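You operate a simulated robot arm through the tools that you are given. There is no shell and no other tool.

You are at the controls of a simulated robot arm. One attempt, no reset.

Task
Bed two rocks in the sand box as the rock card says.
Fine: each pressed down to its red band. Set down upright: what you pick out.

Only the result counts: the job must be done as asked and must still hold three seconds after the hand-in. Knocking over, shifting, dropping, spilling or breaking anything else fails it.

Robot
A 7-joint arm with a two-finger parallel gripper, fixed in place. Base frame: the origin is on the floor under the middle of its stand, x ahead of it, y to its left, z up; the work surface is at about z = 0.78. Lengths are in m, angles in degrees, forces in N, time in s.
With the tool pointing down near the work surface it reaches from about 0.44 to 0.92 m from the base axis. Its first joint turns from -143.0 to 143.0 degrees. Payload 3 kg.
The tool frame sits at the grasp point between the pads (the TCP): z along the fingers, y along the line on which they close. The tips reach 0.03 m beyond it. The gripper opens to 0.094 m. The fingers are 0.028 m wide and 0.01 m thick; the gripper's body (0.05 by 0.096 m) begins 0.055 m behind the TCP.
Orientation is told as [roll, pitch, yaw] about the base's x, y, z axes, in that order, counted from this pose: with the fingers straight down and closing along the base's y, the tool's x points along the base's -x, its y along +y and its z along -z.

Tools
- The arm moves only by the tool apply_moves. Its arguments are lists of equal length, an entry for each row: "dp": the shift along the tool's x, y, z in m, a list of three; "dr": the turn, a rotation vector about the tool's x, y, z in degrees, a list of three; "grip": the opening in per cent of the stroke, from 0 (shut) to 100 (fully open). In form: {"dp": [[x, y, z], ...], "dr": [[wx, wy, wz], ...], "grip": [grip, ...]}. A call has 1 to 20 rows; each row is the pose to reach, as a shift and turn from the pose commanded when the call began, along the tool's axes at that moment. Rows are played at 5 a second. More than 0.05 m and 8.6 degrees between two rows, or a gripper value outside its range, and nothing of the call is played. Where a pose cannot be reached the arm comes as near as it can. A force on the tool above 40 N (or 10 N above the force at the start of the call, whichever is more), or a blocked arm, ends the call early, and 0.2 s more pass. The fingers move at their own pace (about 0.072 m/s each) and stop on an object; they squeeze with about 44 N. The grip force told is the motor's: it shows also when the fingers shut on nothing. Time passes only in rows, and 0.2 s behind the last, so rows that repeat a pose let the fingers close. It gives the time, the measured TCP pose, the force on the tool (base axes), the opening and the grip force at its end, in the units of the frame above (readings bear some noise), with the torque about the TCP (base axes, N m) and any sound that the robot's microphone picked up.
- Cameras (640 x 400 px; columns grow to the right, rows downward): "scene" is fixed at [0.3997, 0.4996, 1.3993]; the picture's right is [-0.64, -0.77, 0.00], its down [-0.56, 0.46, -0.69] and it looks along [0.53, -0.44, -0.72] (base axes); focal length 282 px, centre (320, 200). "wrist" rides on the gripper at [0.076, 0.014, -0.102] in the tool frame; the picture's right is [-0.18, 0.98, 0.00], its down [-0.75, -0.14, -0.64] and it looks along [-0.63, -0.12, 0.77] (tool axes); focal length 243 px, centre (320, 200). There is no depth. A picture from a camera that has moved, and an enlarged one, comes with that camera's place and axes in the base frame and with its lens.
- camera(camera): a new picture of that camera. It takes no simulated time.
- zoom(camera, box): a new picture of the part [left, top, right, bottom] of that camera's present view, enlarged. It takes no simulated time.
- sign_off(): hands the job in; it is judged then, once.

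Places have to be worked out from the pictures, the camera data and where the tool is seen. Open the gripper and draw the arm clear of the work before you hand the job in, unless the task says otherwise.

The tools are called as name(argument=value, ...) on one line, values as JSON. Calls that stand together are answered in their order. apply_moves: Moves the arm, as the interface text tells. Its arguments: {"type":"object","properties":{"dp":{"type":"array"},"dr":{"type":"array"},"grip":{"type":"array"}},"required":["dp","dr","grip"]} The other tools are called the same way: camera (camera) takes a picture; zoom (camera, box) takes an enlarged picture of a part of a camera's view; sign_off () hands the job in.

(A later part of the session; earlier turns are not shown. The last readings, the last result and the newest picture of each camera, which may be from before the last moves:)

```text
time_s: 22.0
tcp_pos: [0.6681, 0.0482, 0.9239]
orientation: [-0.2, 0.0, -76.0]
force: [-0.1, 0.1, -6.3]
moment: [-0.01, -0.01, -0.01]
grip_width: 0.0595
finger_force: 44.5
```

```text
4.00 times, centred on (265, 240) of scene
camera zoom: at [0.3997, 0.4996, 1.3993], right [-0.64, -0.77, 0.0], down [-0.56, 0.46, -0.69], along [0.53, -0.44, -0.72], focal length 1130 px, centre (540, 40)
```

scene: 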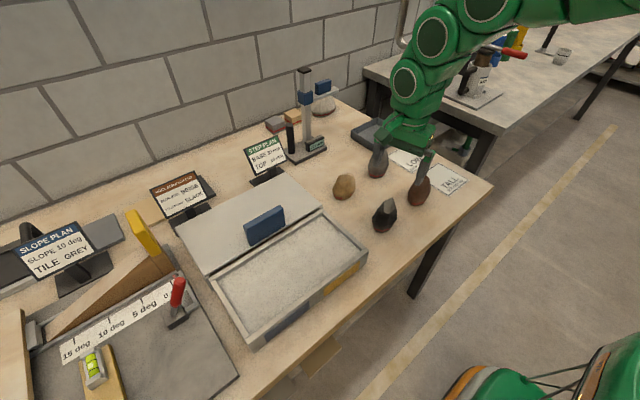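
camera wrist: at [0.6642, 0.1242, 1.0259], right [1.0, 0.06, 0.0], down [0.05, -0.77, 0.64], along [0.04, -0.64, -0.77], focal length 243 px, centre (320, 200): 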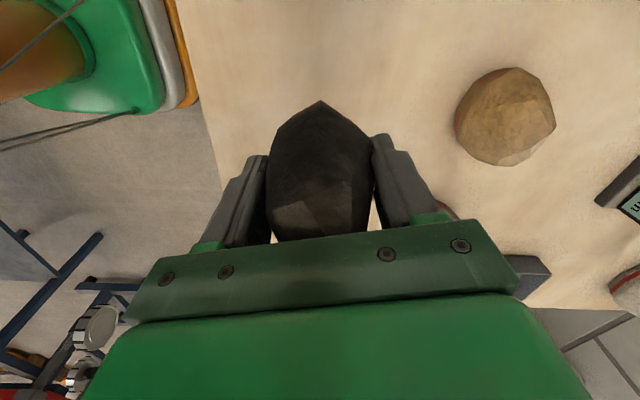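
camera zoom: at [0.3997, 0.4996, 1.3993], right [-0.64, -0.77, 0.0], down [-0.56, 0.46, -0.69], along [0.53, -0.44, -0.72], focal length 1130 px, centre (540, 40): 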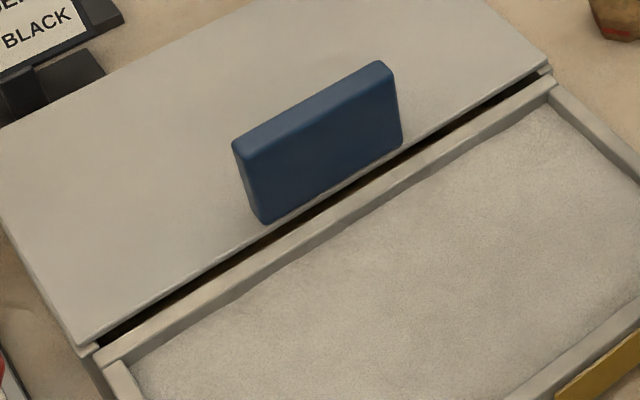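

The box spans x 0.6125–0.783 and y 0.168–0.494, with the rim at about z 0.835. The yellow label is centred at y≈0.256 and the blue at y≈0.407. I'll carry the black rock gently to above (0.698, 0.256).

apply_moves(dp=[[0.0019, 0.0008, 0], [0.0078, 0.0032, 0], [0.0156, 0.0063, 0], [0.0253, 0.0102, 0], [0.037, 0.015, 0], [0.0487, 0.0197, 0], [0.0604, 0.0244, 0], [0.0721, 0.0292, 0], [0.0838, 0.0339, 0], [0.0955, 0.0386, 0], [0.1072, 0.0433, 0], [0.1189, 0.0481, 0], [0.1306, 0.0528, 0], [0.1423, 0.0575, 0], [0.154, 0.0623, 0], [0.1657, 0.067, 0], [0.1754, 0.0709, 0], [0.1852, 0.0749, 0], [0.192, 0.0776, 0], [0.1949, 0.0788, 0]], dr=[[0, 0, 0], [0, 0, 0], [0, 0, 0], [0, 0, 0], [0, 0, 0], [0, 0, 0], [0, 0, 0], [0, 0, 0], [0, 0, 0], [0, 0, 0], [0, 0, 0], [0, 0, 0], [0, 0, 0], [0, 0, 0], [0, 0, 0], [0, 0, 0], [0, 0, 0], [0, 0, 0], [0, 0, 0], [0, 0, 0]], grip=[0, 0, 0, 0, 0, 0, 0, 0, 0, 0, 0, 0, 0, 0, 0, 0, 0, 0, 0, 0])

camera(camera="scene")

camera(camera="wrist")

```text
time_s: 26.2
tcp_pos: [0.6993, 0.2566, 0.9235]
orientation: [-0.1, 0.1, -76.2]
force: [-0.1, -0.8, -6.6]
moment: [0.02, 0.01, 0.01]
grip_width: 0.0594
finger_force: 43.6
```

```text
taken
```

scene: 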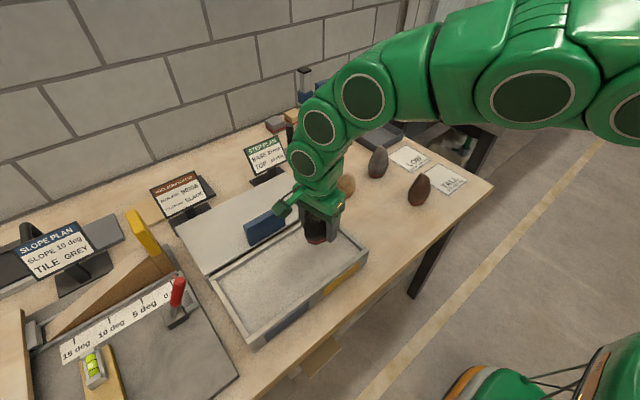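

```text
taken
camera wrist: at [0.693, 0.3333, 1.0262], right [1.0, 0.06, 0.0], down [0.05, -0.77, 0.64], along [0.04, -0.64, -0.77], focal length 243 px, centre (320, 200)
```

wrist: 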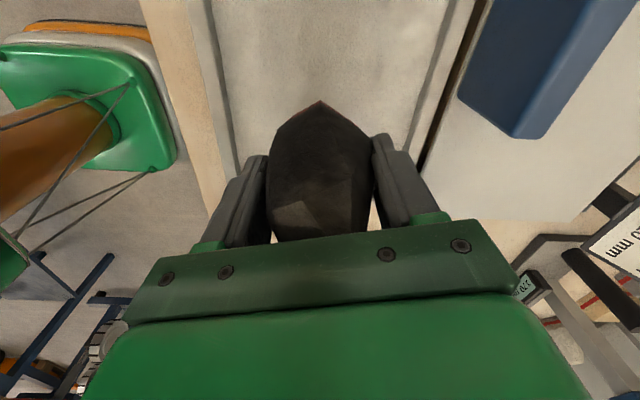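

I'm at (0.699, 0.2566), over the yellow half. I'll lower gently until the base is near rim level, then look.

apply_moves(dp=[[0, 0, 0.004], [0, 0, 0.01], [0, 0, 0.017], [0, 0, 0.024], [0, 0, 0.031], [0, 0, 0.037], [0, 0, 0.042], [0, 0, 0.045], [0, 0, 0.045]], dr=[[0, 0, 0], [0, 0, 0], [0, 0, 0], [0, 0, 0], [0, 0, 0], [0, 0, 0], [0, 0, 0], [0, 0, 0], [0, 0, 0]], grip=[0, 0, 0, 0, 0, 0, 0, 0, 0])

zoom(camera="scene", box=[280, 190, 380, 290])

```text
time_s: 28.2
tcp_pos: [0.6998, 0.2563, 0.878]
orientation: [-0.1, 0.0, -76.0]
force: [-1.4, 0.4, -6.6]
moment: [-0.02, 0.02, 0.0]
grip_width: 0.0592
finger_force: 44.2
```

```text
4.00 times, centred on (330, 240) of scene
camera zoom: at [0.3997, 0.4996, 1.3993], right [-0.64, -0.77, 0.0], down [-0.56, 0.46, -0.69], along [0.53, -0.44, -0.72], focal length 1130 px, centre (280, 40)
```

zoom: 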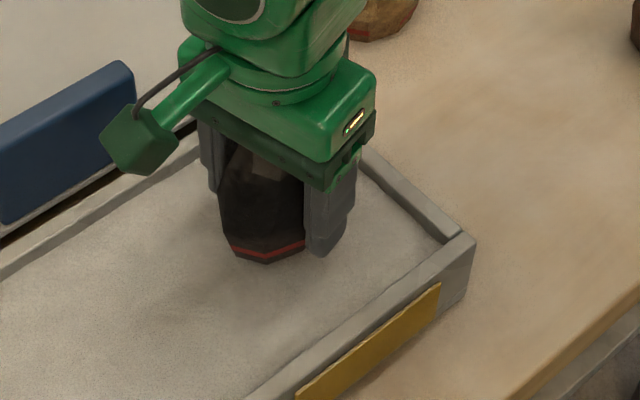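

No contact yet, with the base at about z 0.837. I'll lower in small steps and watch the force for sand contact.

apply_moves(dp=[[0, 0, 0.002], [0, 0, 0.004], [0, 0, 0.006], [0, 0, 0.008], [0, 0, 0.008]], dr=[[0, 0, 0], [0, 0, 0], [0, 0, 0], [0, 0, 0], [0, 0, 0]], grip=[0, 0, 0, 0, 0])

zoom(camera="scene", box=[310, 210, 370, 265])

```text
time_s: 29.4
tcp_pos: [0.6994, 0.2559, 0.8702]
orientation: [-0.1, 0.0, -76.0]
force: [0.5, 0.7, -5.7]
moment: [0.03, -0.01, 0.02]
grip_width: 0.0591
finger_force: 44.4
```

```text
7.27 times, centred on (340, 238) of scene
camera zoom: at [0.3997, 0.4996, 1.3993], right [-0.64, -0.77, 0.0], down [-0.56, 0.46, -0.69], along [0.53, -0.44, -0.72], focal length 2055 px, centre (174, -73)
```

zoom: 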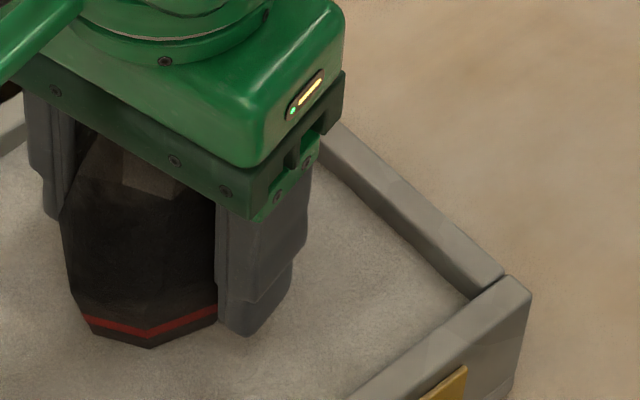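

Still free, with the base at about 0.829. I'll continue down in 2 mm steps.

apply_moves(dp=[[0, 0, 0.002], [0, 0, 0.004], [0, 0, 0.006], [0, 0, 0.006]], dr=[[0, 0, 0], [0, 0, 0], [0, 0, 0], [0, 0, 0]], grip=[0, 0, 0, 0])

zoom(camera="scene", box=[310, 210, 370, 265])

```text
time_s: 30.4
tcp_pos: [0.6993, 0.2554, 0.8646]
orientation: [-0.1, -0.1, -76.1]
force: [1.1, 0.4, -4.7]
moment: [0.03, -0.06, -0.01]
grip_width: 0.0594
finger_force: 43.6
```

```text
7.27 times, centred on (340, 238) of scene
camera zoom: at [0.3997, 0.4996, 1.3993], right [-0.64, -0.77, 0.0], down [-0.56, 0.46, -0.69], along [0.53, -0.44, -0.72], focal length 2055 px, centre (174, -73)
```

zoom: 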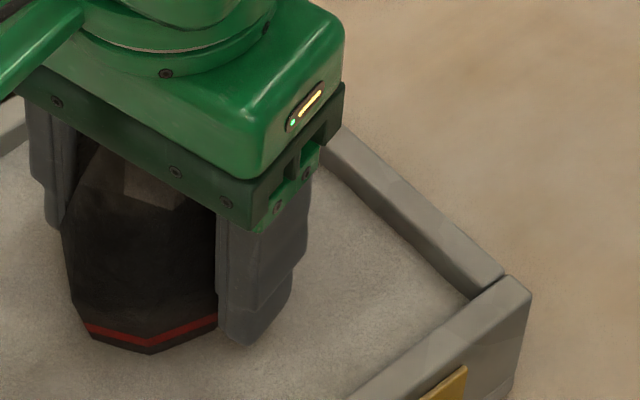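

The load dropped to -4.7 N, so the base is just touching the sand at about z 0.823. I'll press on in 2 mm steps.

apply_moves(dp=[[0, 0, 0.001], [0, 0, 0.002], [0, 0, 0.003], [0, 0, 0.003]], dr=[[0, 0, 0], [0, 0, 0], [0, 0, 0], [0, 0, 0]], grip=[0, 0, 0, 0])

zoom(camera="scene", box=[310, 210, 370, 265])

```text
time_s: 31.4
tcp_pos: [0.6983, 0.2569, 0.8613]
orientation: [-0.1, 0.0, -76.0]
force: [-1.1, -2.6, 0.3]
moment: [0.05, -0.07, 0.0]
grip_width: 0.0592
finger_force: 44.4
```

```text
7.27 times, centred on (340, 238) of scene
camera zoom: at [0.3997, 0.4996, 1.3993], right [-0.64, -0.77, 0.0], down [-0.56, 0.46, -0.69], along [0.53, -0.44, -0.72], focal length 2055 px, centre (174, -73)
```

zoom: 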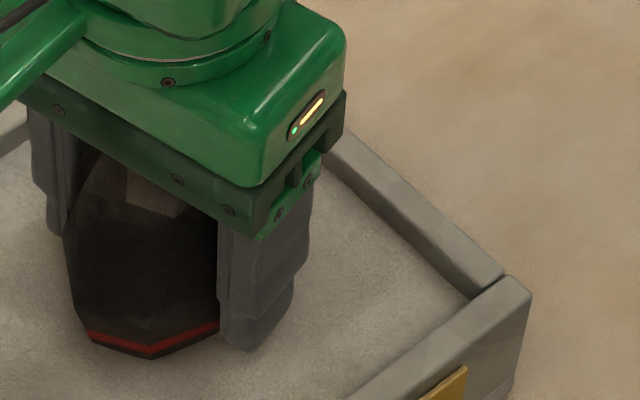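

The sand now carries about 6.5 N. The band still shows a clear gap of dark stone below it, so I'll go further in small steps.

apply_moves(dp=[[0, 0, 0.001], [0, 0, 0.002], [0, 0, 0.003], [0, 0, 0.003]], dr=[[0, 0, 0], [0, 0, 0], [0, 0, 0], [0, 0, 0]], grip=[0, 0, 0, 0])

zoom(camera="scene", box=[310, 210, 370, 265])

```text
time_s: 32.4
tcp_pos: [0.698, 0.256, 0.8592]
orientation: [-0.1, -0.1, -75.9]
force: [0.3, -4.5, 2.4]
moment: [0.06, -0.17, -0.07]
grip_width: 0.0592
finger_force: 43.7
```

```text
7.27 times, centred on (340, 238) of scene
camera zoom: at [0.3997, 0.4996, 1.3993], right [-0.64, -0.77, 0.0], down [-0.56, 0.46, -0.69], along [0.53, -0.44, -0.72], focal length 2055 px, centre (174, -73)
```

zoom: 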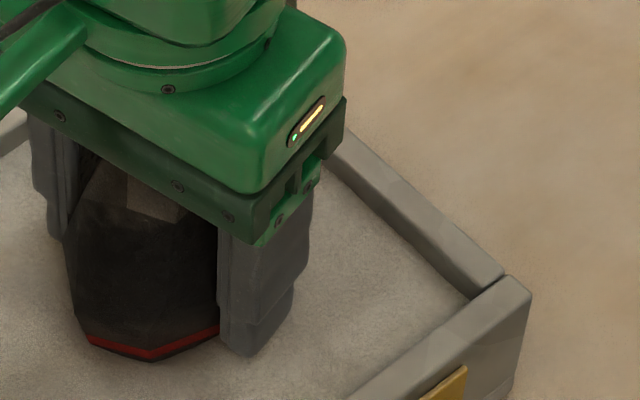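

The sand is taking about 9 N and the dark strip below the band is thinning. I'll continue with 3 mm more.

apply_moves(dp=[[0, 0, 0.001], [0, 0, 0.002], [0, 0, 0.003], [0, 0, 0.003]], dr=[[0, 0, 0], [0, 0, 0], [0, 0, 0], [0, 0, 0]], grip=[0, 0, 0, 0])

zoom(camera="scene", box=[310, 210, 370, 265])

camera(camera="wrist")

```text
time_s: 33.4
tcp_pos: [0.6992, 0.2549, 0.8558]
orientation: [0.0, 0.0, -76.1]
force: [-7.3, -1.6, 17.4]
moment: [-0.34, 0.23, -0.07]
grip_width: 0.0591
finger_force: 43.9
```

```text
7.27 times, centred on (340, 238) of scene
camera zoom: at [0.3997, 0.4996, 1.3993], right [-0.64, -0.77, 0.0], down [-0.56, 0.46, -0.69], along [0.53, -0.44, -0.72], focal length 2055 px, centre (174, -73)
```

zoom: 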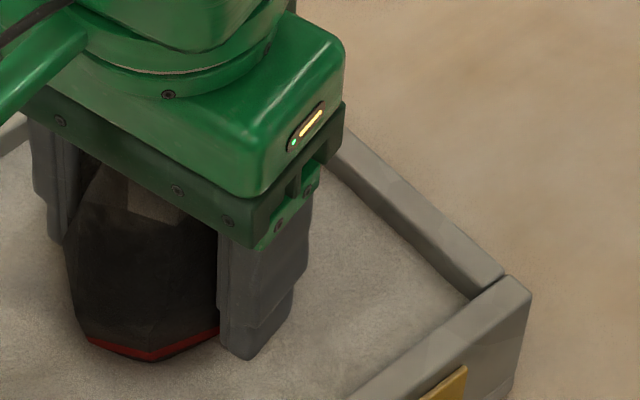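

```text
taken
camera wrist: at [0.6935, 0.3321, 0.9588], right [1.0, 0.06, 0.0], down [0.05, -0.77, 0.64], along [0.04, -0.64, -0.77], focal length 243 px, centre (320, 200)
```

wrist: 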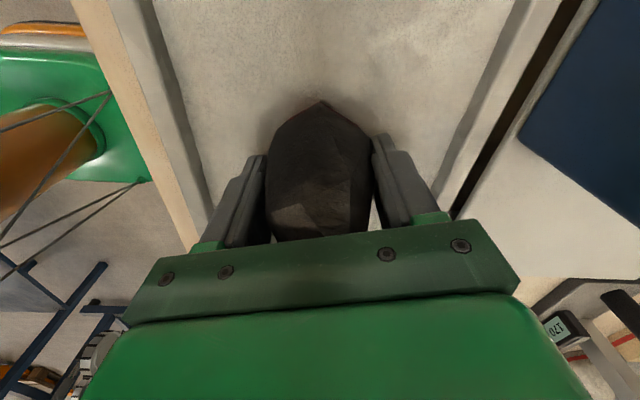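

The sand now pushes back with about 24 N and I judge the rock is down about 8 mm. I'll zoom tightly on the band and sand line.

zoom(camera="scene", box=[314, 246, 346, 266])

```text
16.00 times, centred on (330, 256) of scene
camera zoom: at [0.3997, 0.4996, 1.3993], right [-0.64, -0.77, 0.0], down [-0.56, 0.46, -0.69], along [0.53, -0.44, -0.72], focal length 4520 px, centre (160, -696)
```

zoom: 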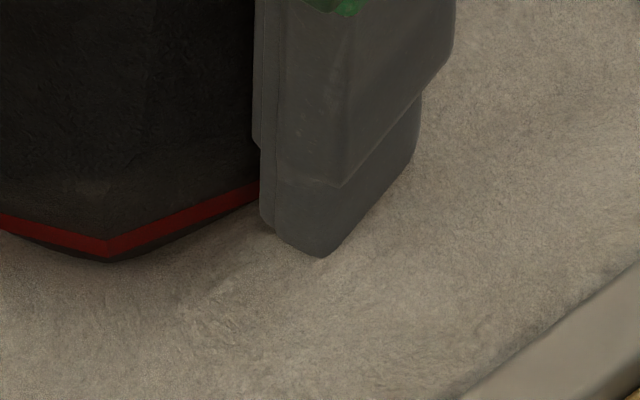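

A thin dark strip (about 2 mm) still shows under the band. I'll press another 2 mm.

apply_moves(dp=[[0, 0, 0.0007], [0, 0, 0.0014], [0, 0, 0.002], [0, 0, 0.002]], dr=[[0, 0, 0], [0, 0, 0], [0, 0, 0], [0, 0, 0]], grip=[0, 0, 0, 0])

zoom(camera="scene", box=[314, 246, 346, 266])

zoom(camera="scene", box=[310, 210, 370, 265])

```text
time_s: 34.4
tcp_pos: [0.6994, 0.2564, 0.8535]
orientation: [-0.2, 0.0, -76.0]
force: [-2.5, 0.5, 1.0]
moment: [0.01, -0.03, -0.04]
grip_width: 0.0594
finger_force: 44.0
```

```text
16.00 times, centred on (330, 256) of scene
camera zoom: at [0.3997, 0.4996, 1.3993], right [-0.64, -0.77, 0.0], down [-0.56, 0.46, -0.69], along [0.53, -0.44, -0.72], focal length 4520 px, centre (160, -696)
```

zoom: 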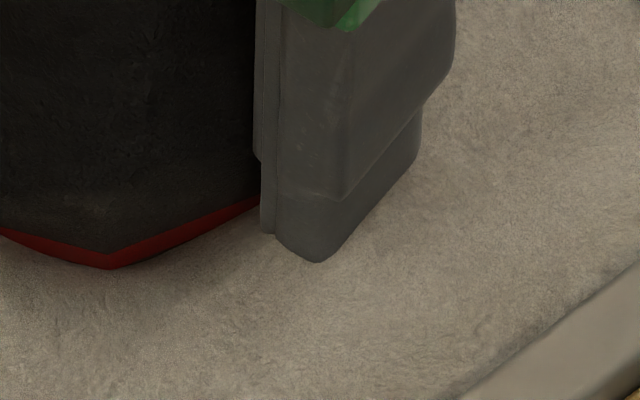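

```text
7.27 times, centred on (340, 238) of scene
camera zoom: at [0.3997, 0.4996, 1.3993], right [-0.64, -0.77, 0.0], down [-0.56, 0.46, -0.69], along [0.53, -0.44, -0.72], focal length 2055 px, centre (174, -73)
```

zoom: 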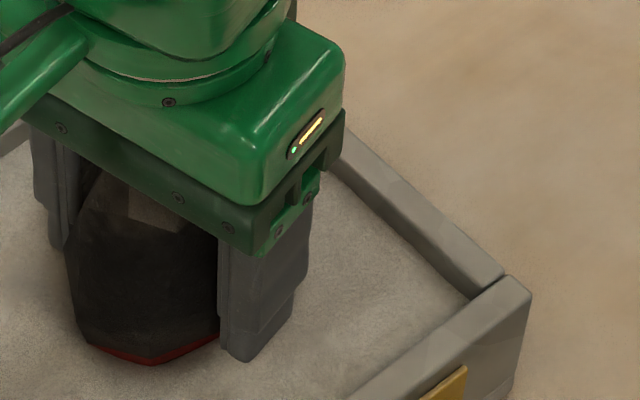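

The sand gave way: the force dropped to 1 N and the dark strip is gone, so the sand line is at the band's lower edge. I'll press a touch more, about 1.5 mm, so the sand meets the band itself.

apply_moves(dp=[[0, 0, 0.0005], [0, 0, 0.001], [0, 0, 0.0015], [0, 0, 0.0015]], dr=[[0, 0, 0], [0, 0, 0], [0, 0, 0], [0, 0, 0]], grip=[0, 0, 0, 0])

zoom(camera="scene", box=[314, 246, 346, 266])

zoom(camera="scene", box=[310, 225, 350, 265])

```text
time_s: 35.4
tcp_pos: [0.699, 0.2557, 0.8525]
orientation: [-0.1, 0.0, -76.0]
force: [1.1, -0.5, -5.7]
moment: [0.01, 0.0, -0.05]
grip_width: 0.0589
finger_force: 43.8
```

```text
16.00 times, centred on (330, 256) of scene
camera zoom: at [0.3997, 0.4996, 1.3993], right [-0.64, -0.77, 0.0], down [-0.56, 0.46, -0.69], along [0.53, -0.44, -0.72], focal length 4520 px, centre (160, -696)
```

zoom: 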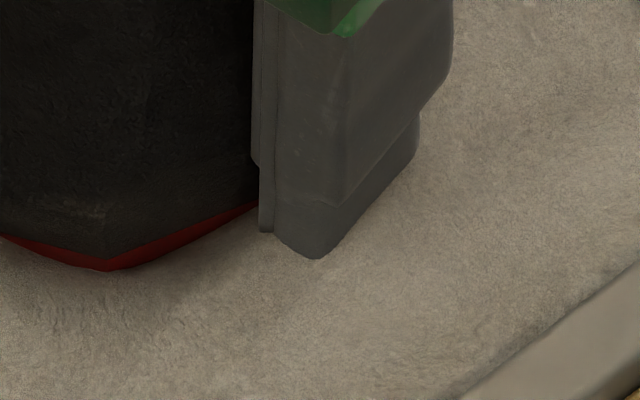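

```text
10.00 times, centred on (330, 245) of scene
camera zoom: at [0.3997, 0.4996, 1.3993], right [-0.64, -0.77, 0.0], down [-0.56, 0.46, -0.69], along [0.53, -0.44, -0.72], focal length 2825 px, centre (220, -250)
```

zoom: 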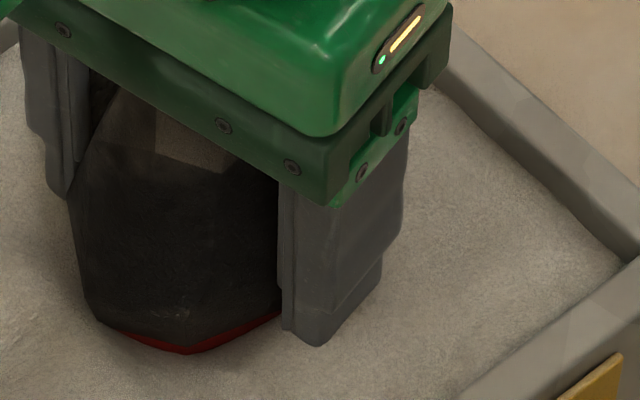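

The sand line is now inside the lower part of the band, the band looks level, and the sand has yielded (the gripper carries the weight again). I'll release gently and see how it settles.

apply_moves(dp=[[0, 0, 0], [0, 0, 0], [0, 0, 0], [0, 0, 0], [0, 0, 0], [0, 0, 0]], dr=[[0, 0, 0], [0, 0, 0], [0, 0, 0], [0, 0, 0], [0, 0, 0], [0, 0, 0]], grip=[60, 64, 68, 74, 82, 82])

zoom(camera="scene", box=[310, 225, 350, 265])

camera(camera="wrist")

```text
time_s: 36.8
tcp_pos: [0.699, 0.257, 0.8527]
orientation: [-0.1, 0.0, -76.0]
force: [0.0, 0.0, 0.3]
moment: [0.0, 0.01, 0.01]
grip_width: 0.0774
finger_force: 0.0
```

```text
10.00 times, centred on (330, 245) of scene
camera zoom: at [0.3997, 0.4996, 1.3993], right [-0.64, -0.77, 0.0], down [-0.56, 0.46, -0.69], along [0.53, -0.44, -0.72], focal length 2825 px, centre (220, -250)
```

zoom: 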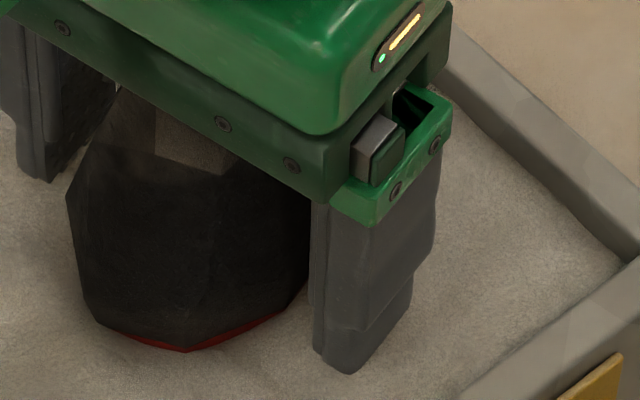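

```text
taken
camera wrist: at [0.6936, 0.3324, 0.9547], right [1.0, 0.06, 0.0], down [0.05, -0.77, 0.64], along [0.04, -0.64, -0.77], focal length 243 px, centre (320, 200)
```

wrist: 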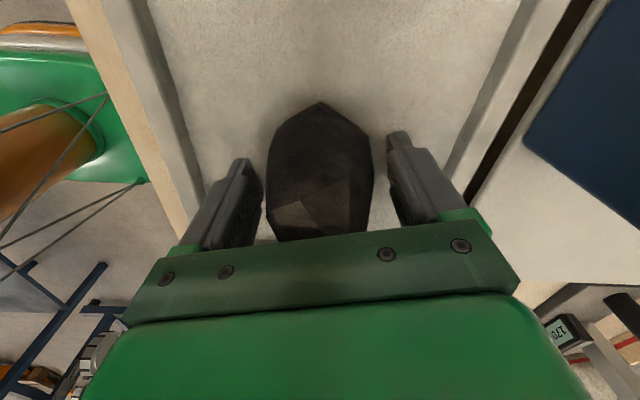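

It's released cleanly with zero force on the tool. I'll raise straight up, clear of the rock, and inspect it.

apply_moves(dp=[[0, 0, -0.005], [0, 0, -0.015], [0, 0, -0.03], [0, 0, -0.05], [0, 0, -0.07], [0, 0, -0.09], [0, 0, -0.11], [0, 0, -0.12]], dr=[[0, 0, 0], [0, 0, 0], [0, 0, 0], [0, 0, 0], [0, 0, 0], [0, 0, 0], [0, 0, 0], [0, 0, 0]], grip=[82, 82, 82, 82, 82, 82, 82, 82])

zoom(camera="scene", box=[305, 205, 355, 265])

zoom(camera="wrist", box=[250, 30, 400, 180])

```text
time_s: 38.6
tcp_pos: [0.7003, 0.2561, 0.9725]
orientation: [-0.1, 0.0, -76.0]
force: [1.4, 0.5, 0.3]
moment: [-0.01, -0.04, 0.01]
grip_width: 0.077
finger_force: 0.0
```

```text
6.67 times, centred on (330, 235) of scene
camera zoom: at [0.3997, 0.4996, 1.3993], right [-0.64, -0.77, 0.0], down [-0.56, 0.46, -0.69], along [0.53, -0.44, -0.72], focal length 1883 px, centre (253, -33)
```

zoom: 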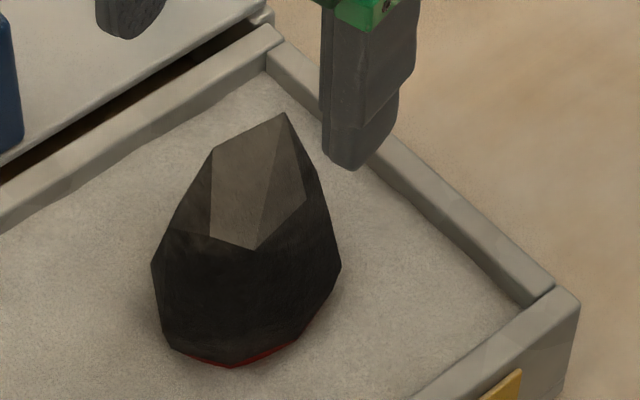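

```text
2.67 times, centred on (325, 105) of wrist
camera zoom: at [0.6945, 0.3328, 1.0752], right [1.0, 0.06, 0.0], down [0.05, -0.77, 0.64], along [0.04, -0.64, -0.77], focal length 647 px, centre (307, 453)
```

zoom: 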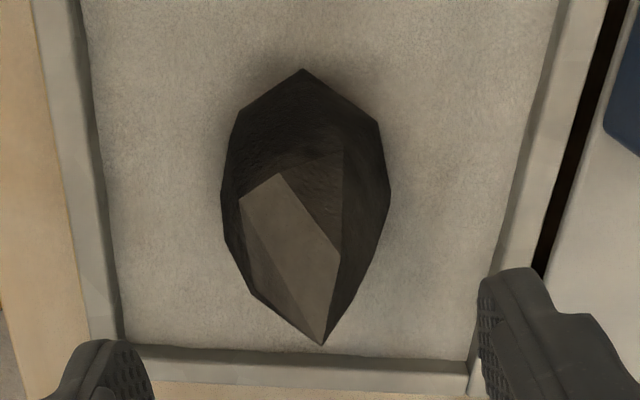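

The black rock stands in the sand. I'll look closely at the band line along its base for depth and tilt.

zoom(camera="scene", box=[314, 240, 350, 264])

zoom(camera="scene", box=[310, 215, 360, 265])

```text
16.00 times, centred on (332, 252) of scene
camera zoom: at [0.3997, 0.4996, 1.3993], right [-0.64, -0.77, 0.0], down [-0.56, 0.46, -0.69], along [0.53, -0.44, -0.72], focal length 4520 px, centre (128, -632)
```

zoom: 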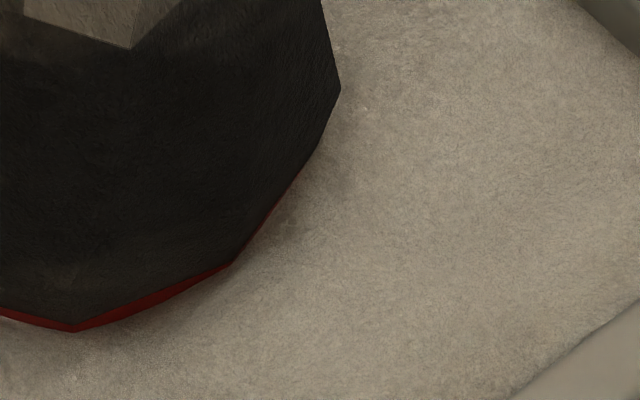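

```text
8.00 times, centred on (335, 240) of scene
camera zoom: at [0.3997, 0.4996, 1.3993], right [-0.64, -0.77, 0.0], down [-0.56, 0.46, -0.69], along [0.53, -0.44, -0.72], focal length 2260 px, centre (200, -120)
```

zoom: 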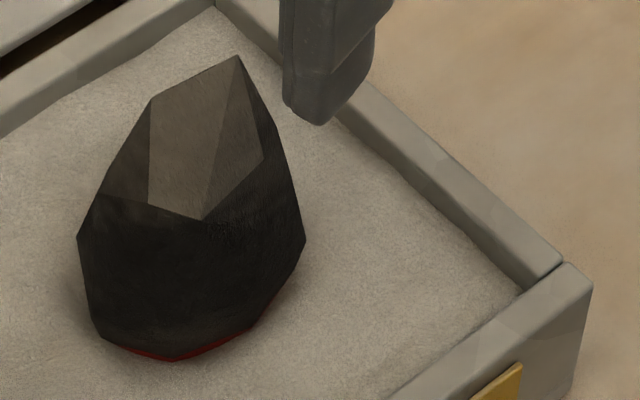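

Projecting the rock's known shape puts its apex and belly within a millimetre of where I see them. It's upright within about 1°, with the sand line in the red band, so I'm happy with it. Now I'll go up and over to the beige rock.

apply_moves(dp=[[0, 0, -0.02], [-0.01, 0.003, -0.04], [-0.035, 0.011, -0.05], [-0.065, 0.0205, -0.05], [-0.095, 0.03, -0.05], [-0.125, 0.0395, -0.05], [-0.155, 0.049, -0.05], [-0.18, 0.057, -0.05], [-0.2, 0.063, -0.05], [-0.215, 0.068, -0.05], [-0.2192, 0.069, -0.05], [-0.2192, 0.069, -0.05]], dr=[[0, 0, 0], [0, 0, 0], [0, 0, 0], [0, 0, 0], [0, 0, 0], [0, 0, 0], [0, 0, 0], [0, 0, 0], [0, 0, 0], [0, 0, 0], [0, 0, 0], [0, 0, 0]], grip=[100, 100, 100, 100, 100, 100, 100, 100, 100, 100, 100, 100])

camera(camera="wrist")

camera(camera="scene")

```text
time_s: 41.2
tcp_pos: [0.821, 0.059, 1.0223]
orientation: [-0.1, 0.0, -76.0]
force: [0.1, 1.3, -0.1]
moment: [-0.01, 0.02, 0.01]
grip_width: 0.0939
finger_force: 0.0
```

```text
taken
camera wrist: at [0.8157, 0.136, 1.1244], right [1.0, 0.06, 0.0], down [0.05, -0.77, 0.64], along [0.04, -0.64, -0.77], focal length 243 px, centre (320, 200)
```

wrist: 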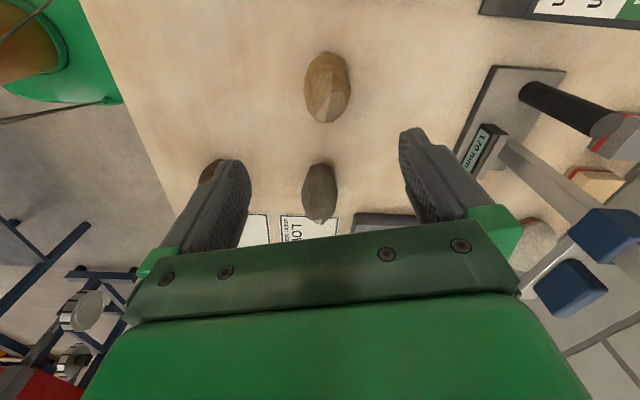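

```text
taken
```

scene: 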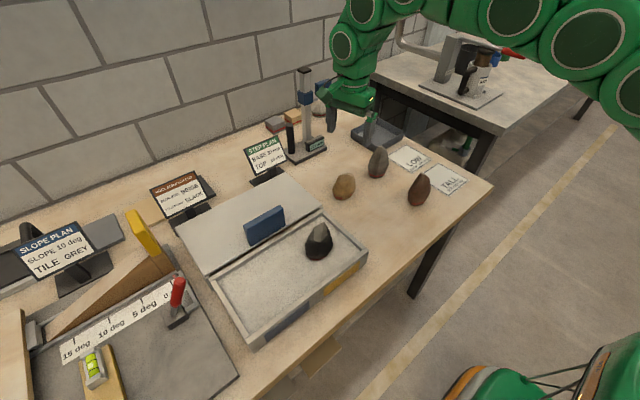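

I'm above the beige rock. I'll tilt about the closing axis so the wrist camera looks straight down on it.

apply_moves(dp=[[0, 0, 0], [0, 0, 0], [0, 0, 0], [0, 0, 0], [0, 0, 0], [0, 0, 0]], dr=[[0, 6.5, 0], [0, 13, 0], [0, 19.5, 0], [0, 26, 0], [0, 32.5, 0], [0, 39, 0]], grip=[100, 100, 100, 100, 100, 100])

camera(camera="wrist")

```text
time_s: 42.6
tcp_pos: [0.8191, 0.0602, 1.0225]
orientation: [0.0, 39.1, -76.0]
force: [-0.4, 0.5, 0.1]
moment: [-0.01, 0.03, 0.01]
grip_width: 0.0941
finger_force: 0.0
```

```text
taken
camera wrist: at [0.8334, 0.0574, 1.1493], right [0.99, 0.1, -0.12], down [0.1, -0.99, 0.02], along [-0.11, -0.04, -0.99], focal length 243 px, centre (320, 200)
```

wrist: 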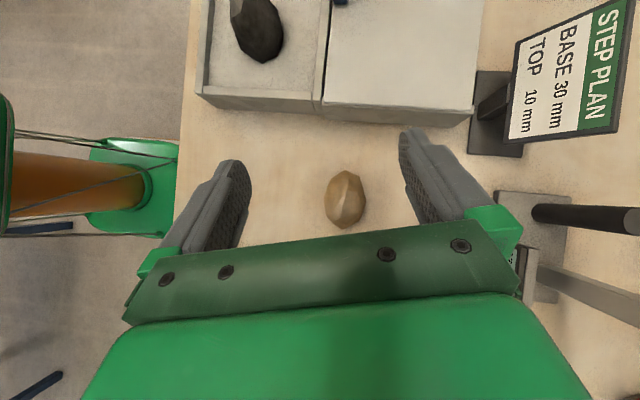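

The camera now looks straight down on the beige rock. I'll enlarge it.

zoom(camera="wrist", box=[312, 162, 380, 236])

zoom(camera="wrist", box=[200, 0, 330, 110])

```text
5.41 times, centred on (346, 199) of wrist
camera zoom: at [0.8334, 0.0574, 1.1493], right [0.99, 0.1, -0.12], down [0.1, -0.99, 0.02], along [-0.11, -0.04, -0.99], focal length 1312 px, centre (180, 205)
```

zoom: 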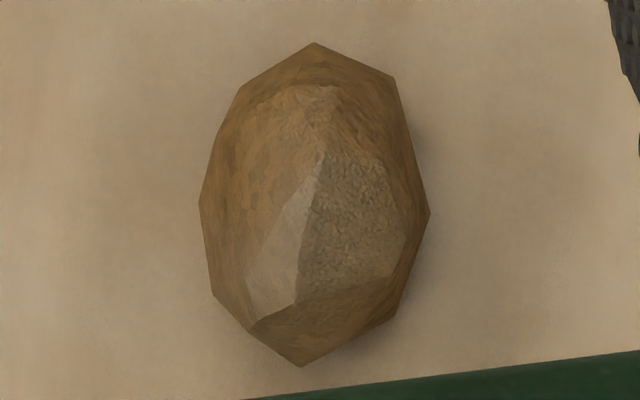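

```text
3.64 times, centred on (265, 55) of wrist
camera zoom: at [0.8334, 0.0574, 1.1493], right [0.99, 0.1, -0.12], down [0.1, -0.99, 0.02], along [-0.11, -0.04, -0.99], focal length 882 px, centre (520, 727)
```

zoom: 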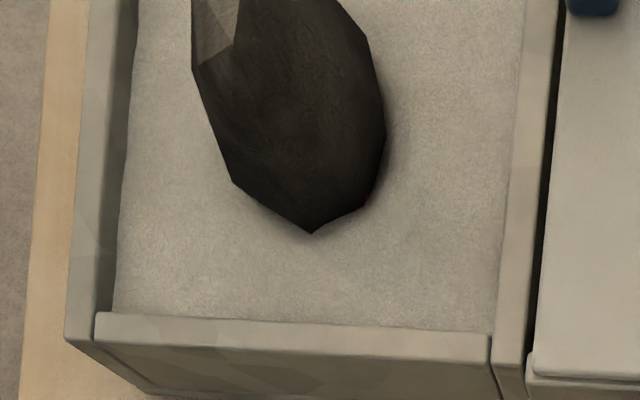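

The beige belly is centred near (0.831, 0.047) at z≈0.806, with its top at about 0.863. The near-parallel faces are about 0.058 apart along an axis 12.5° clockwise of x. I'll untilt, then yaw a further 26.5°.

apply_moves(dp=[[0, 0, 0], [0, 0, 0], [0, 0, 0], [0, 0, 0], [0, 0, 0], [0, 0, 0], [0, 0, 0]], dr=[[0, -6.5, 0], [0, -13, 0], [0, -19.5, 0], [0, -26, 0], [0, -32.5, 0], [0, -39, 0], [0, -39, 0]], grip=[100, 100, 100, 100, 100, 100, 100])

```text
time_s: 44.2
tcp_pos: [0.819, 0.0602, 1.0232]
orientation: [-0.1, 0.0, -76.0]
force: [-0.5, 0.5, 0.5]
moment: [0.0, 0.0, 0.02]
grip_width: 0.094
finger_force: 0.1
```

The tool is vertical again. I'll yaw to -102.5° and centre over (0.831, 0.047).

apply_moves(dp=[[-0.004, 0.002, 0], [-0.008, 0.004, 0], [-0.012, 0.006, 0], [-0.0148, 0.0077, 0], [-0.0148, 0.0077, 0.03], [-0.0148, 0.0077, 0.06], [-0.0148, 0.0077, 0.08], [-0.0148, 0.0077, 0.08]], dr=[[0, 0, 7], [0, 0, 14], [0, 0, 21], [0, 0, 26.5], [0, 0, 26.5], [0, 0, 26.5], [0, 0, 26.5], [0, 0, 26.5]], grip=[100, 100, 100, 100, 100, 100, 100, 100])

camera(camera="wrist")

zoom(camera="scene", box=[280, 90, 420, 220])

```text
time_s: 46.0
tcp_pos: [0.8276, 0.0473, 0.9416]
orientation: [0.0, 0.0, -102.5]
force: [-0.6, -0.1, 0.3]
moment: [0.01, 0.02, 0.0]
grip_width: 0.0942
finger_force: 0.0
```

```text
taken
camera wrist: at [0.8583, 0.1172, 1.0445], right [0.92, -0.39, 0.0], down [-0.3, -0.71, 0.64], along [-0.25, -0.59, -0.77], focal length 243 px, centre (320, 200)
```

wrist: 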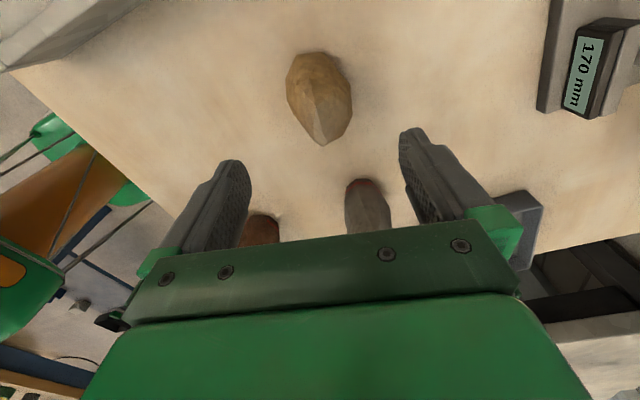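

```text
3.08 times, centred on (350, 155) of scene
camera zoom: at [0.3997, 0.4996, 1.3993], right [-0.64, -0.77, 0.0], down [-0.56, 0.46, -0.69], along [0.53, -0.44, -0.72], focal length 869 px, centre (228, 338)
```

zoom: 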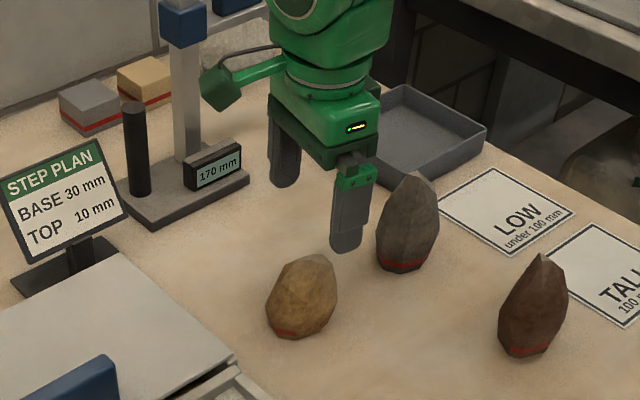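

The camera pose puts the TCP at (0.828, 0.046), so I'll nudge about 3 mm and verify centring with a zoom.

apply_moves(dp=[[0.001, 0.0015, 0.01], [0.0016, 0.0025, 0.02], [0.0016, 0.0025, 0.02]], dr=[[0, 0, 0], [0, 0, 0], [0, 0, 0]], grip=[100, 100, 100])

zoom(camera="wrist", box=[230, 40, 420, 250])

```text
time_s: 46.8
tcp_pos: [0.8315, 0.0471, 0.9223]
orientation: [-0.1, -0.1, -102.5]
force: [0.1, -0.2, -0.9]
moment: [-0.04, 0.03, 0.03]
grip_width: 0.0939
finger_force: 0.0
```

```text
1.90 times, centred on (325, 145) of wrist
camera zoom: at [0.8615, 0.1172, 1.0249], right [0.92, -0.39, 0.0], down [-0.3, -0.71, 0.64], along [-0.25, -0.59, -0.77], focal length 462 px, centre (310, 305)
```

zoom: 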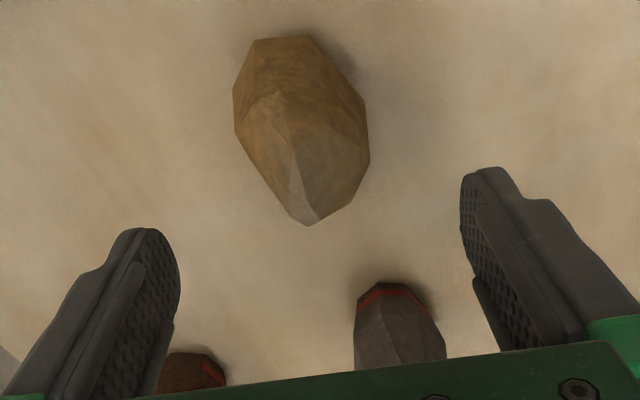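

The measured belly vertices match my model within 1–2 mm and the TCP is centred at (0.8314, 0.046). I'll descend to z≈0.818, so the pads sit well on the belly.

apply_moves(dp=[[0, 0, 0.02], [0, 0, 0.045], [0, 0, 0.07], [0, 0, 0.085], [0, 0, 0.097], [0, 0, 0.104], [0, 0, 0.104]], dr=[[0, 0, 0], [0, 0, 0], [0, 0, 0], [0, 0, 0], [0, 0, 0], [0, 0, 0], [0, 0, 0]], grip=[100, 100, 100, 100, 100, 100, 100])

camera(camera="wrist")

zoom(camera="scene", box=[300, 130, 400, 220])

```text
time_s: 48.4
tcp_pos: [0.8328, 0.0474, 0.8172]
orientation: [-0.1, 0.0, -102.5]
force: [0.0, -0.1, -0.9]
moment: [-0.01, 0.01, 0.0]
grip_width: 0.0941
finger_force: 0.1
```

```text
taken
camera wrist: at [0.8624, 0.1182, 0.9202], right [0.92, -0.39, 0.0], down [-0.3, -0.71, 0.64], along [-0.25, -0.59, -0.77], focal length 243 px, centre (320, 200)
```

wrist: 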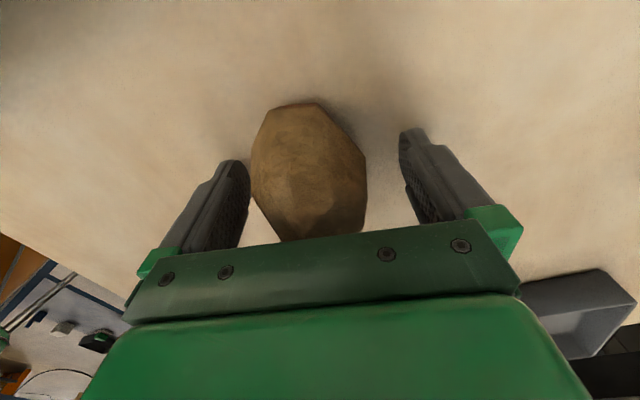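

```text
4.44 times, centred on (350, 175) of scene
camera zoom: at [0.3997, 0.4996, 1.3993], right [-0.64, -0.77, 0.0], down [-0.56, 0.46, -0.69], along [0.53, -0.44, -0.72], focal length 1256 px, centre (187, 311)
```

zoom: 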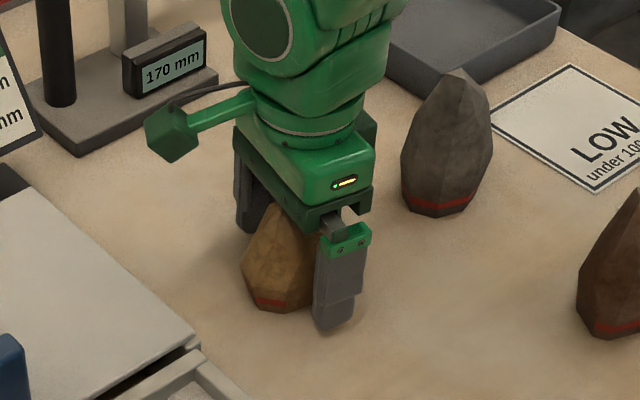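

The rock looks closer to the left (-x) finger than expected. I'll zoom in to check the gap before closing.

zoom(camera="wrist", box=[210, 90, 430, 250])

zoom(camera="scene", box=[325, 160, 390, 215])

```text
2.50 times, centred on (320, 170) of wrist
camera zoom: at [0.8624, 0.1182, 0.9202], right [0.92, -0.39, 0.0], down [-0.3, -0.71, 0.64], along [-0.25, -0.59, -0.77], focal length 606 px, centre (320, 275)
```

zoom: 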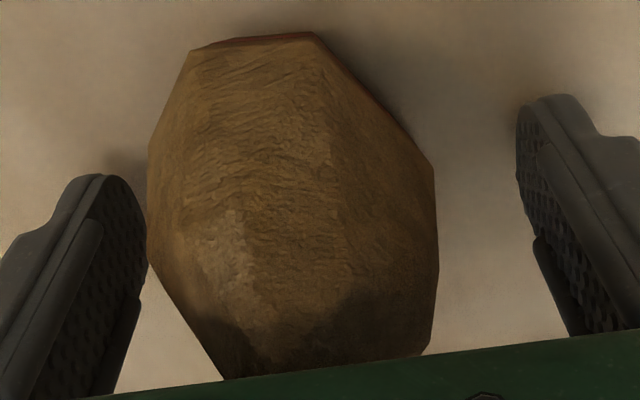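

```text
7.27 times, centred on (358, 188) of scene
camera zoom: at [0.3997, 0.4996, 1.3993], right [-0.64, -0.77, 0.0], down [-0.56, 0.46, -0.69], along [0.53, -0.44, -0.72], focal length 2055 px, centre (47, 291)
```

zoom: 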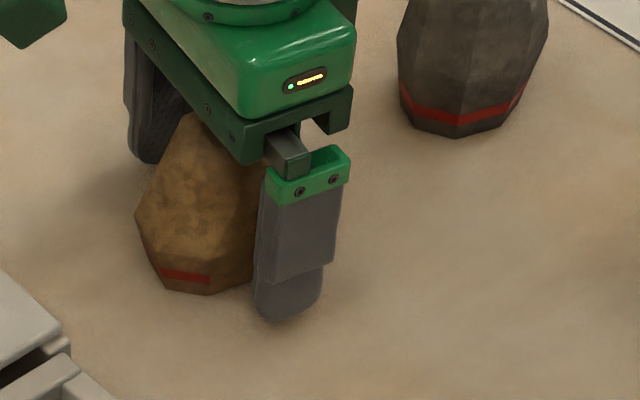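

Working in the tool frame, the rock spans about -34 mm to +25 mm, so it's about 4.5 mm off-centre toward the -x finger. I'll shift by that amount, then close.

apply_moves(dp=[[0, -0.002, 0], [0, -0.0045, 0], [0, -0.0045, 0]], dr=[[0, 0, 0], [0, 0, 0], [0, 0, 0]], grip=[100, 100, 100])

zoom(camera="wrist", box=[210, 90, 430, 250])

```text
time_s: 49.2
tcp_pos: [0.8272, 0.0489, 0.8177]
orientation: [-0.2, 0.0, -102.5]
force: [-0.4, -0.6, -0.3]
moment: [0.0, 0.05, 0.0]
grip_width: 0.0941
finger_force: 0.0
```

```text
2.50 times, centred on (320, 170) of wrist
camera zoom: at [0.8575, 0.1192, 0.9195], right [0.92, -0.39, 0.0], down [-0.3, -0.71, 0.64], along [-0.25, -0.59, -0.77], focal length 606 px, centre (320, 275)
```

zoom: 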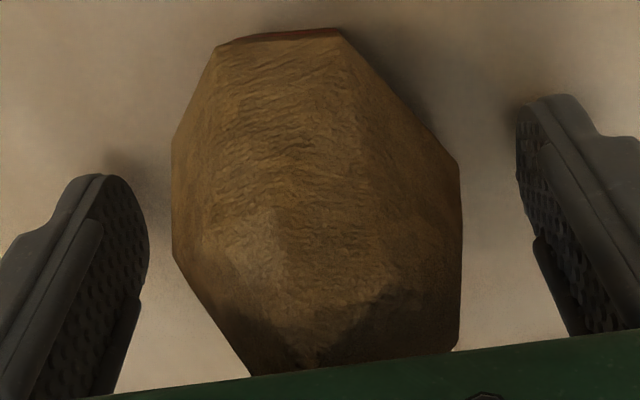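

It's much better centred now. Closing the gripper.

apply_moves(dp=[[0, 0, 0], [0, 0, 0], [0, 0, 0], [0, 0, 0], [0, 0, 0], [0, 0, 0]], dr=[[0, 0, 0], [0, 0, 0], [0, 0, 0], [0, 0, 0], [0, 0, 0], [0, 0, 0]], grip=[85, 72, 62, 40, 0, 0])

zoom(camera="wrist", box=[210, 90, 430, 250])

zoom(camera="scene", box=[325, 160, 390, 215])

```text
time_s: 50.6
tcp_pos: [0.8287, 0.0487, 0.8178]
orientation: [-0.1, 0.0, -102.4]
force: [-0.7, -2.4, 3.2]
moment: [-0.12, 0.05, 0.1]
grip_width: 0.06
finger_force: 44.3
```

```text
2.50 times, centred on (320, 170) of wrist
camera zoom: at [0.8577, 0.119, 0.9199], right [0.92, -0.39, 0.0], down [-0.3, -0.71, 0.64], along [-0.25, -0.59, -0.77], focal length 606 px, centre (320, 275)
```

zoom: 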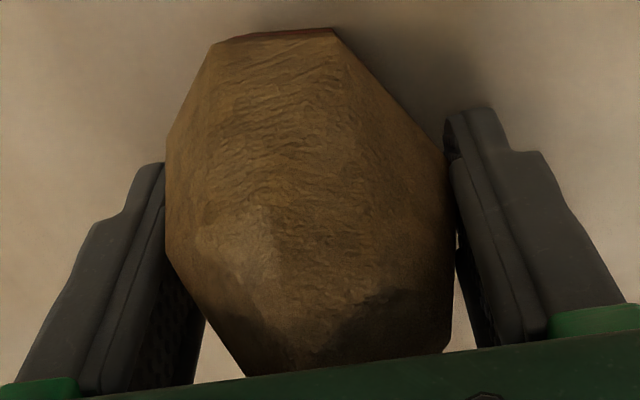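

```text
7.27 times, centred on (358, 188) of scene
camera zoom: at [0.3997, 0.4996, 1.3993], right [-0.64, -0.77, 0.0], down [-0.56, 0.46, -0.69], along [0.53, -0.44, -0.72], focal length 2055 px, centre (47, 291)
```

zoom: 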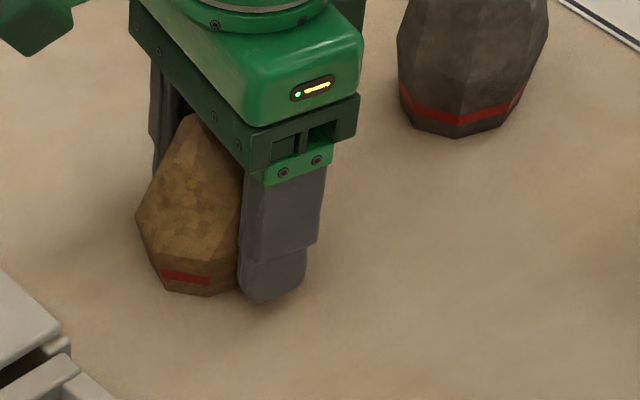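

Gripped at 0.060 with 44 N, and the rock is still upright. I'll lift slowly by 4 mm first and read the load.

apply_moves(dp=[[0, 0, -0.001], [0, 0, -0.002], [0, 0, -0.003], [0, 0, -0.004], [0, 0, -0.005], [0, 0, -0.005]], dr=[[0, 0, 0], [0, 0, 0], [0, 0, 0], [0, 0, 0], [0, 0, 0], [0, 0, 0]], grip=[0, 0, 0, 0, 0, 0])

zoom(camera="scene", box=[325, 160, 390, 215])

```text
time_s: 52.0
tcp_pos: [0.828, 0.0481, 0.8229]
orientation: [-0.1, 0.0, -102.6]
force: [-0.3, 1.1, -3.9]
moment: [0.0, 0.0, 0.01]
grip_width: 0.0594
finger_force: 43.8
```

```text
7.27 times, centred on (358, 188) of scene
camera zoom: at [0.3997, 0.4996, 1.3993], right [-0.64, -0.77, 0.0], down [-0.56, 0.46, -0.69], along [0.53, -0.44, -0.72], focal length 2055 px, centre (47, 291)
```

zoom: 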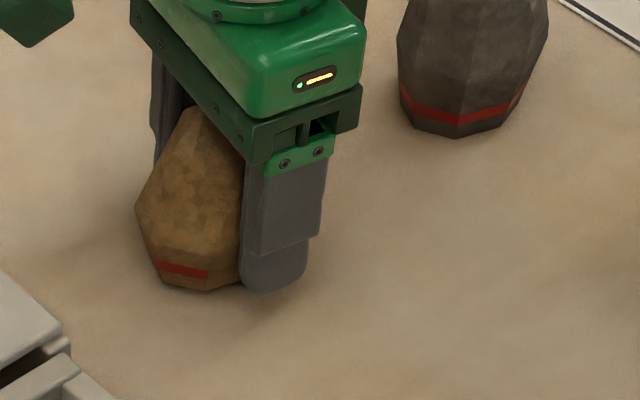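

The load is about -3.9 N with no moment, so it appears lifted. I'll lift another 8 mm slowly and check for slipping.

apply_moves(dp=[[0, 0, -0.001], [0, 0, -0.0025], [0, 0, -0.004], [0, 0, -0.006], [0, 0, -0.008], [0, 0, -0.008]], dr=[[0, 0, 0], [0, 0, 0], [0, 0, 0], [0, 0, 0], [0, 0, 0], [0, 0, 0]], grip=[0, 0, 0, 0, 0, 0])

zoom(camera="scene", box=[325, 160, 390, 215])

zoom(camera="wrist", box=[210, 90, 430, 250])

```text
time_s: 53.4
tcp_pos: [0.8273, 0.0494, 0.8301]
orientation: [-0.2, 0.0, -102.5]
force: [-0.1, -0.4, -4.1]
moment: [-0.05, -0.02, 0.02]
grip_width: 0.0593
finger_force: 43.9
```

```text
7.27 times, centred on (358, 188) of scene
camera zoom: at [0.3997, 0.4996, 1.3993], right [-0.64, -0.77, 0.0], down [-0.56, 0.46, -0.69], along [0.53, -0.44, -0.72], focal length 2055 px, centre (47, 291)
```

zoom: 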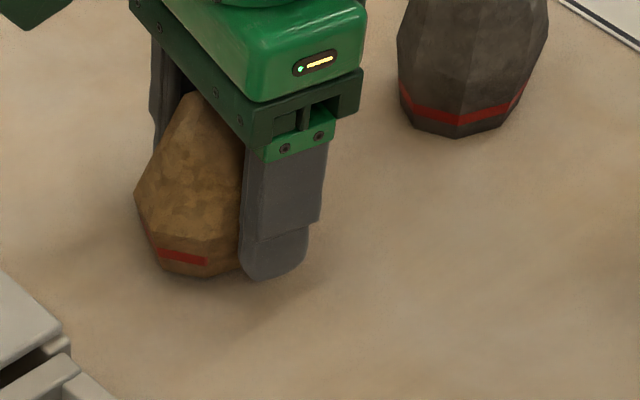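

```text
2.50 times, centred on (320, 170) of wrist
camera zoom: at [0.8575, 0.1196, 0.9325], right [0.92, -0.39, 0.0], down [-0.3, -0.71, 0.64], along [-0.25, -0.59, -0.77], focal length 606 px, centre (320, 275)
```

zoom: 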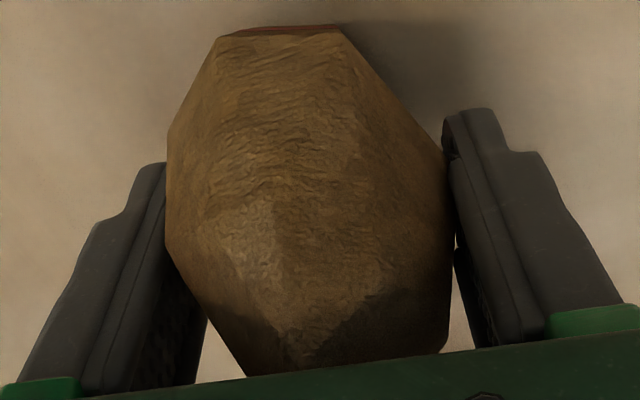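

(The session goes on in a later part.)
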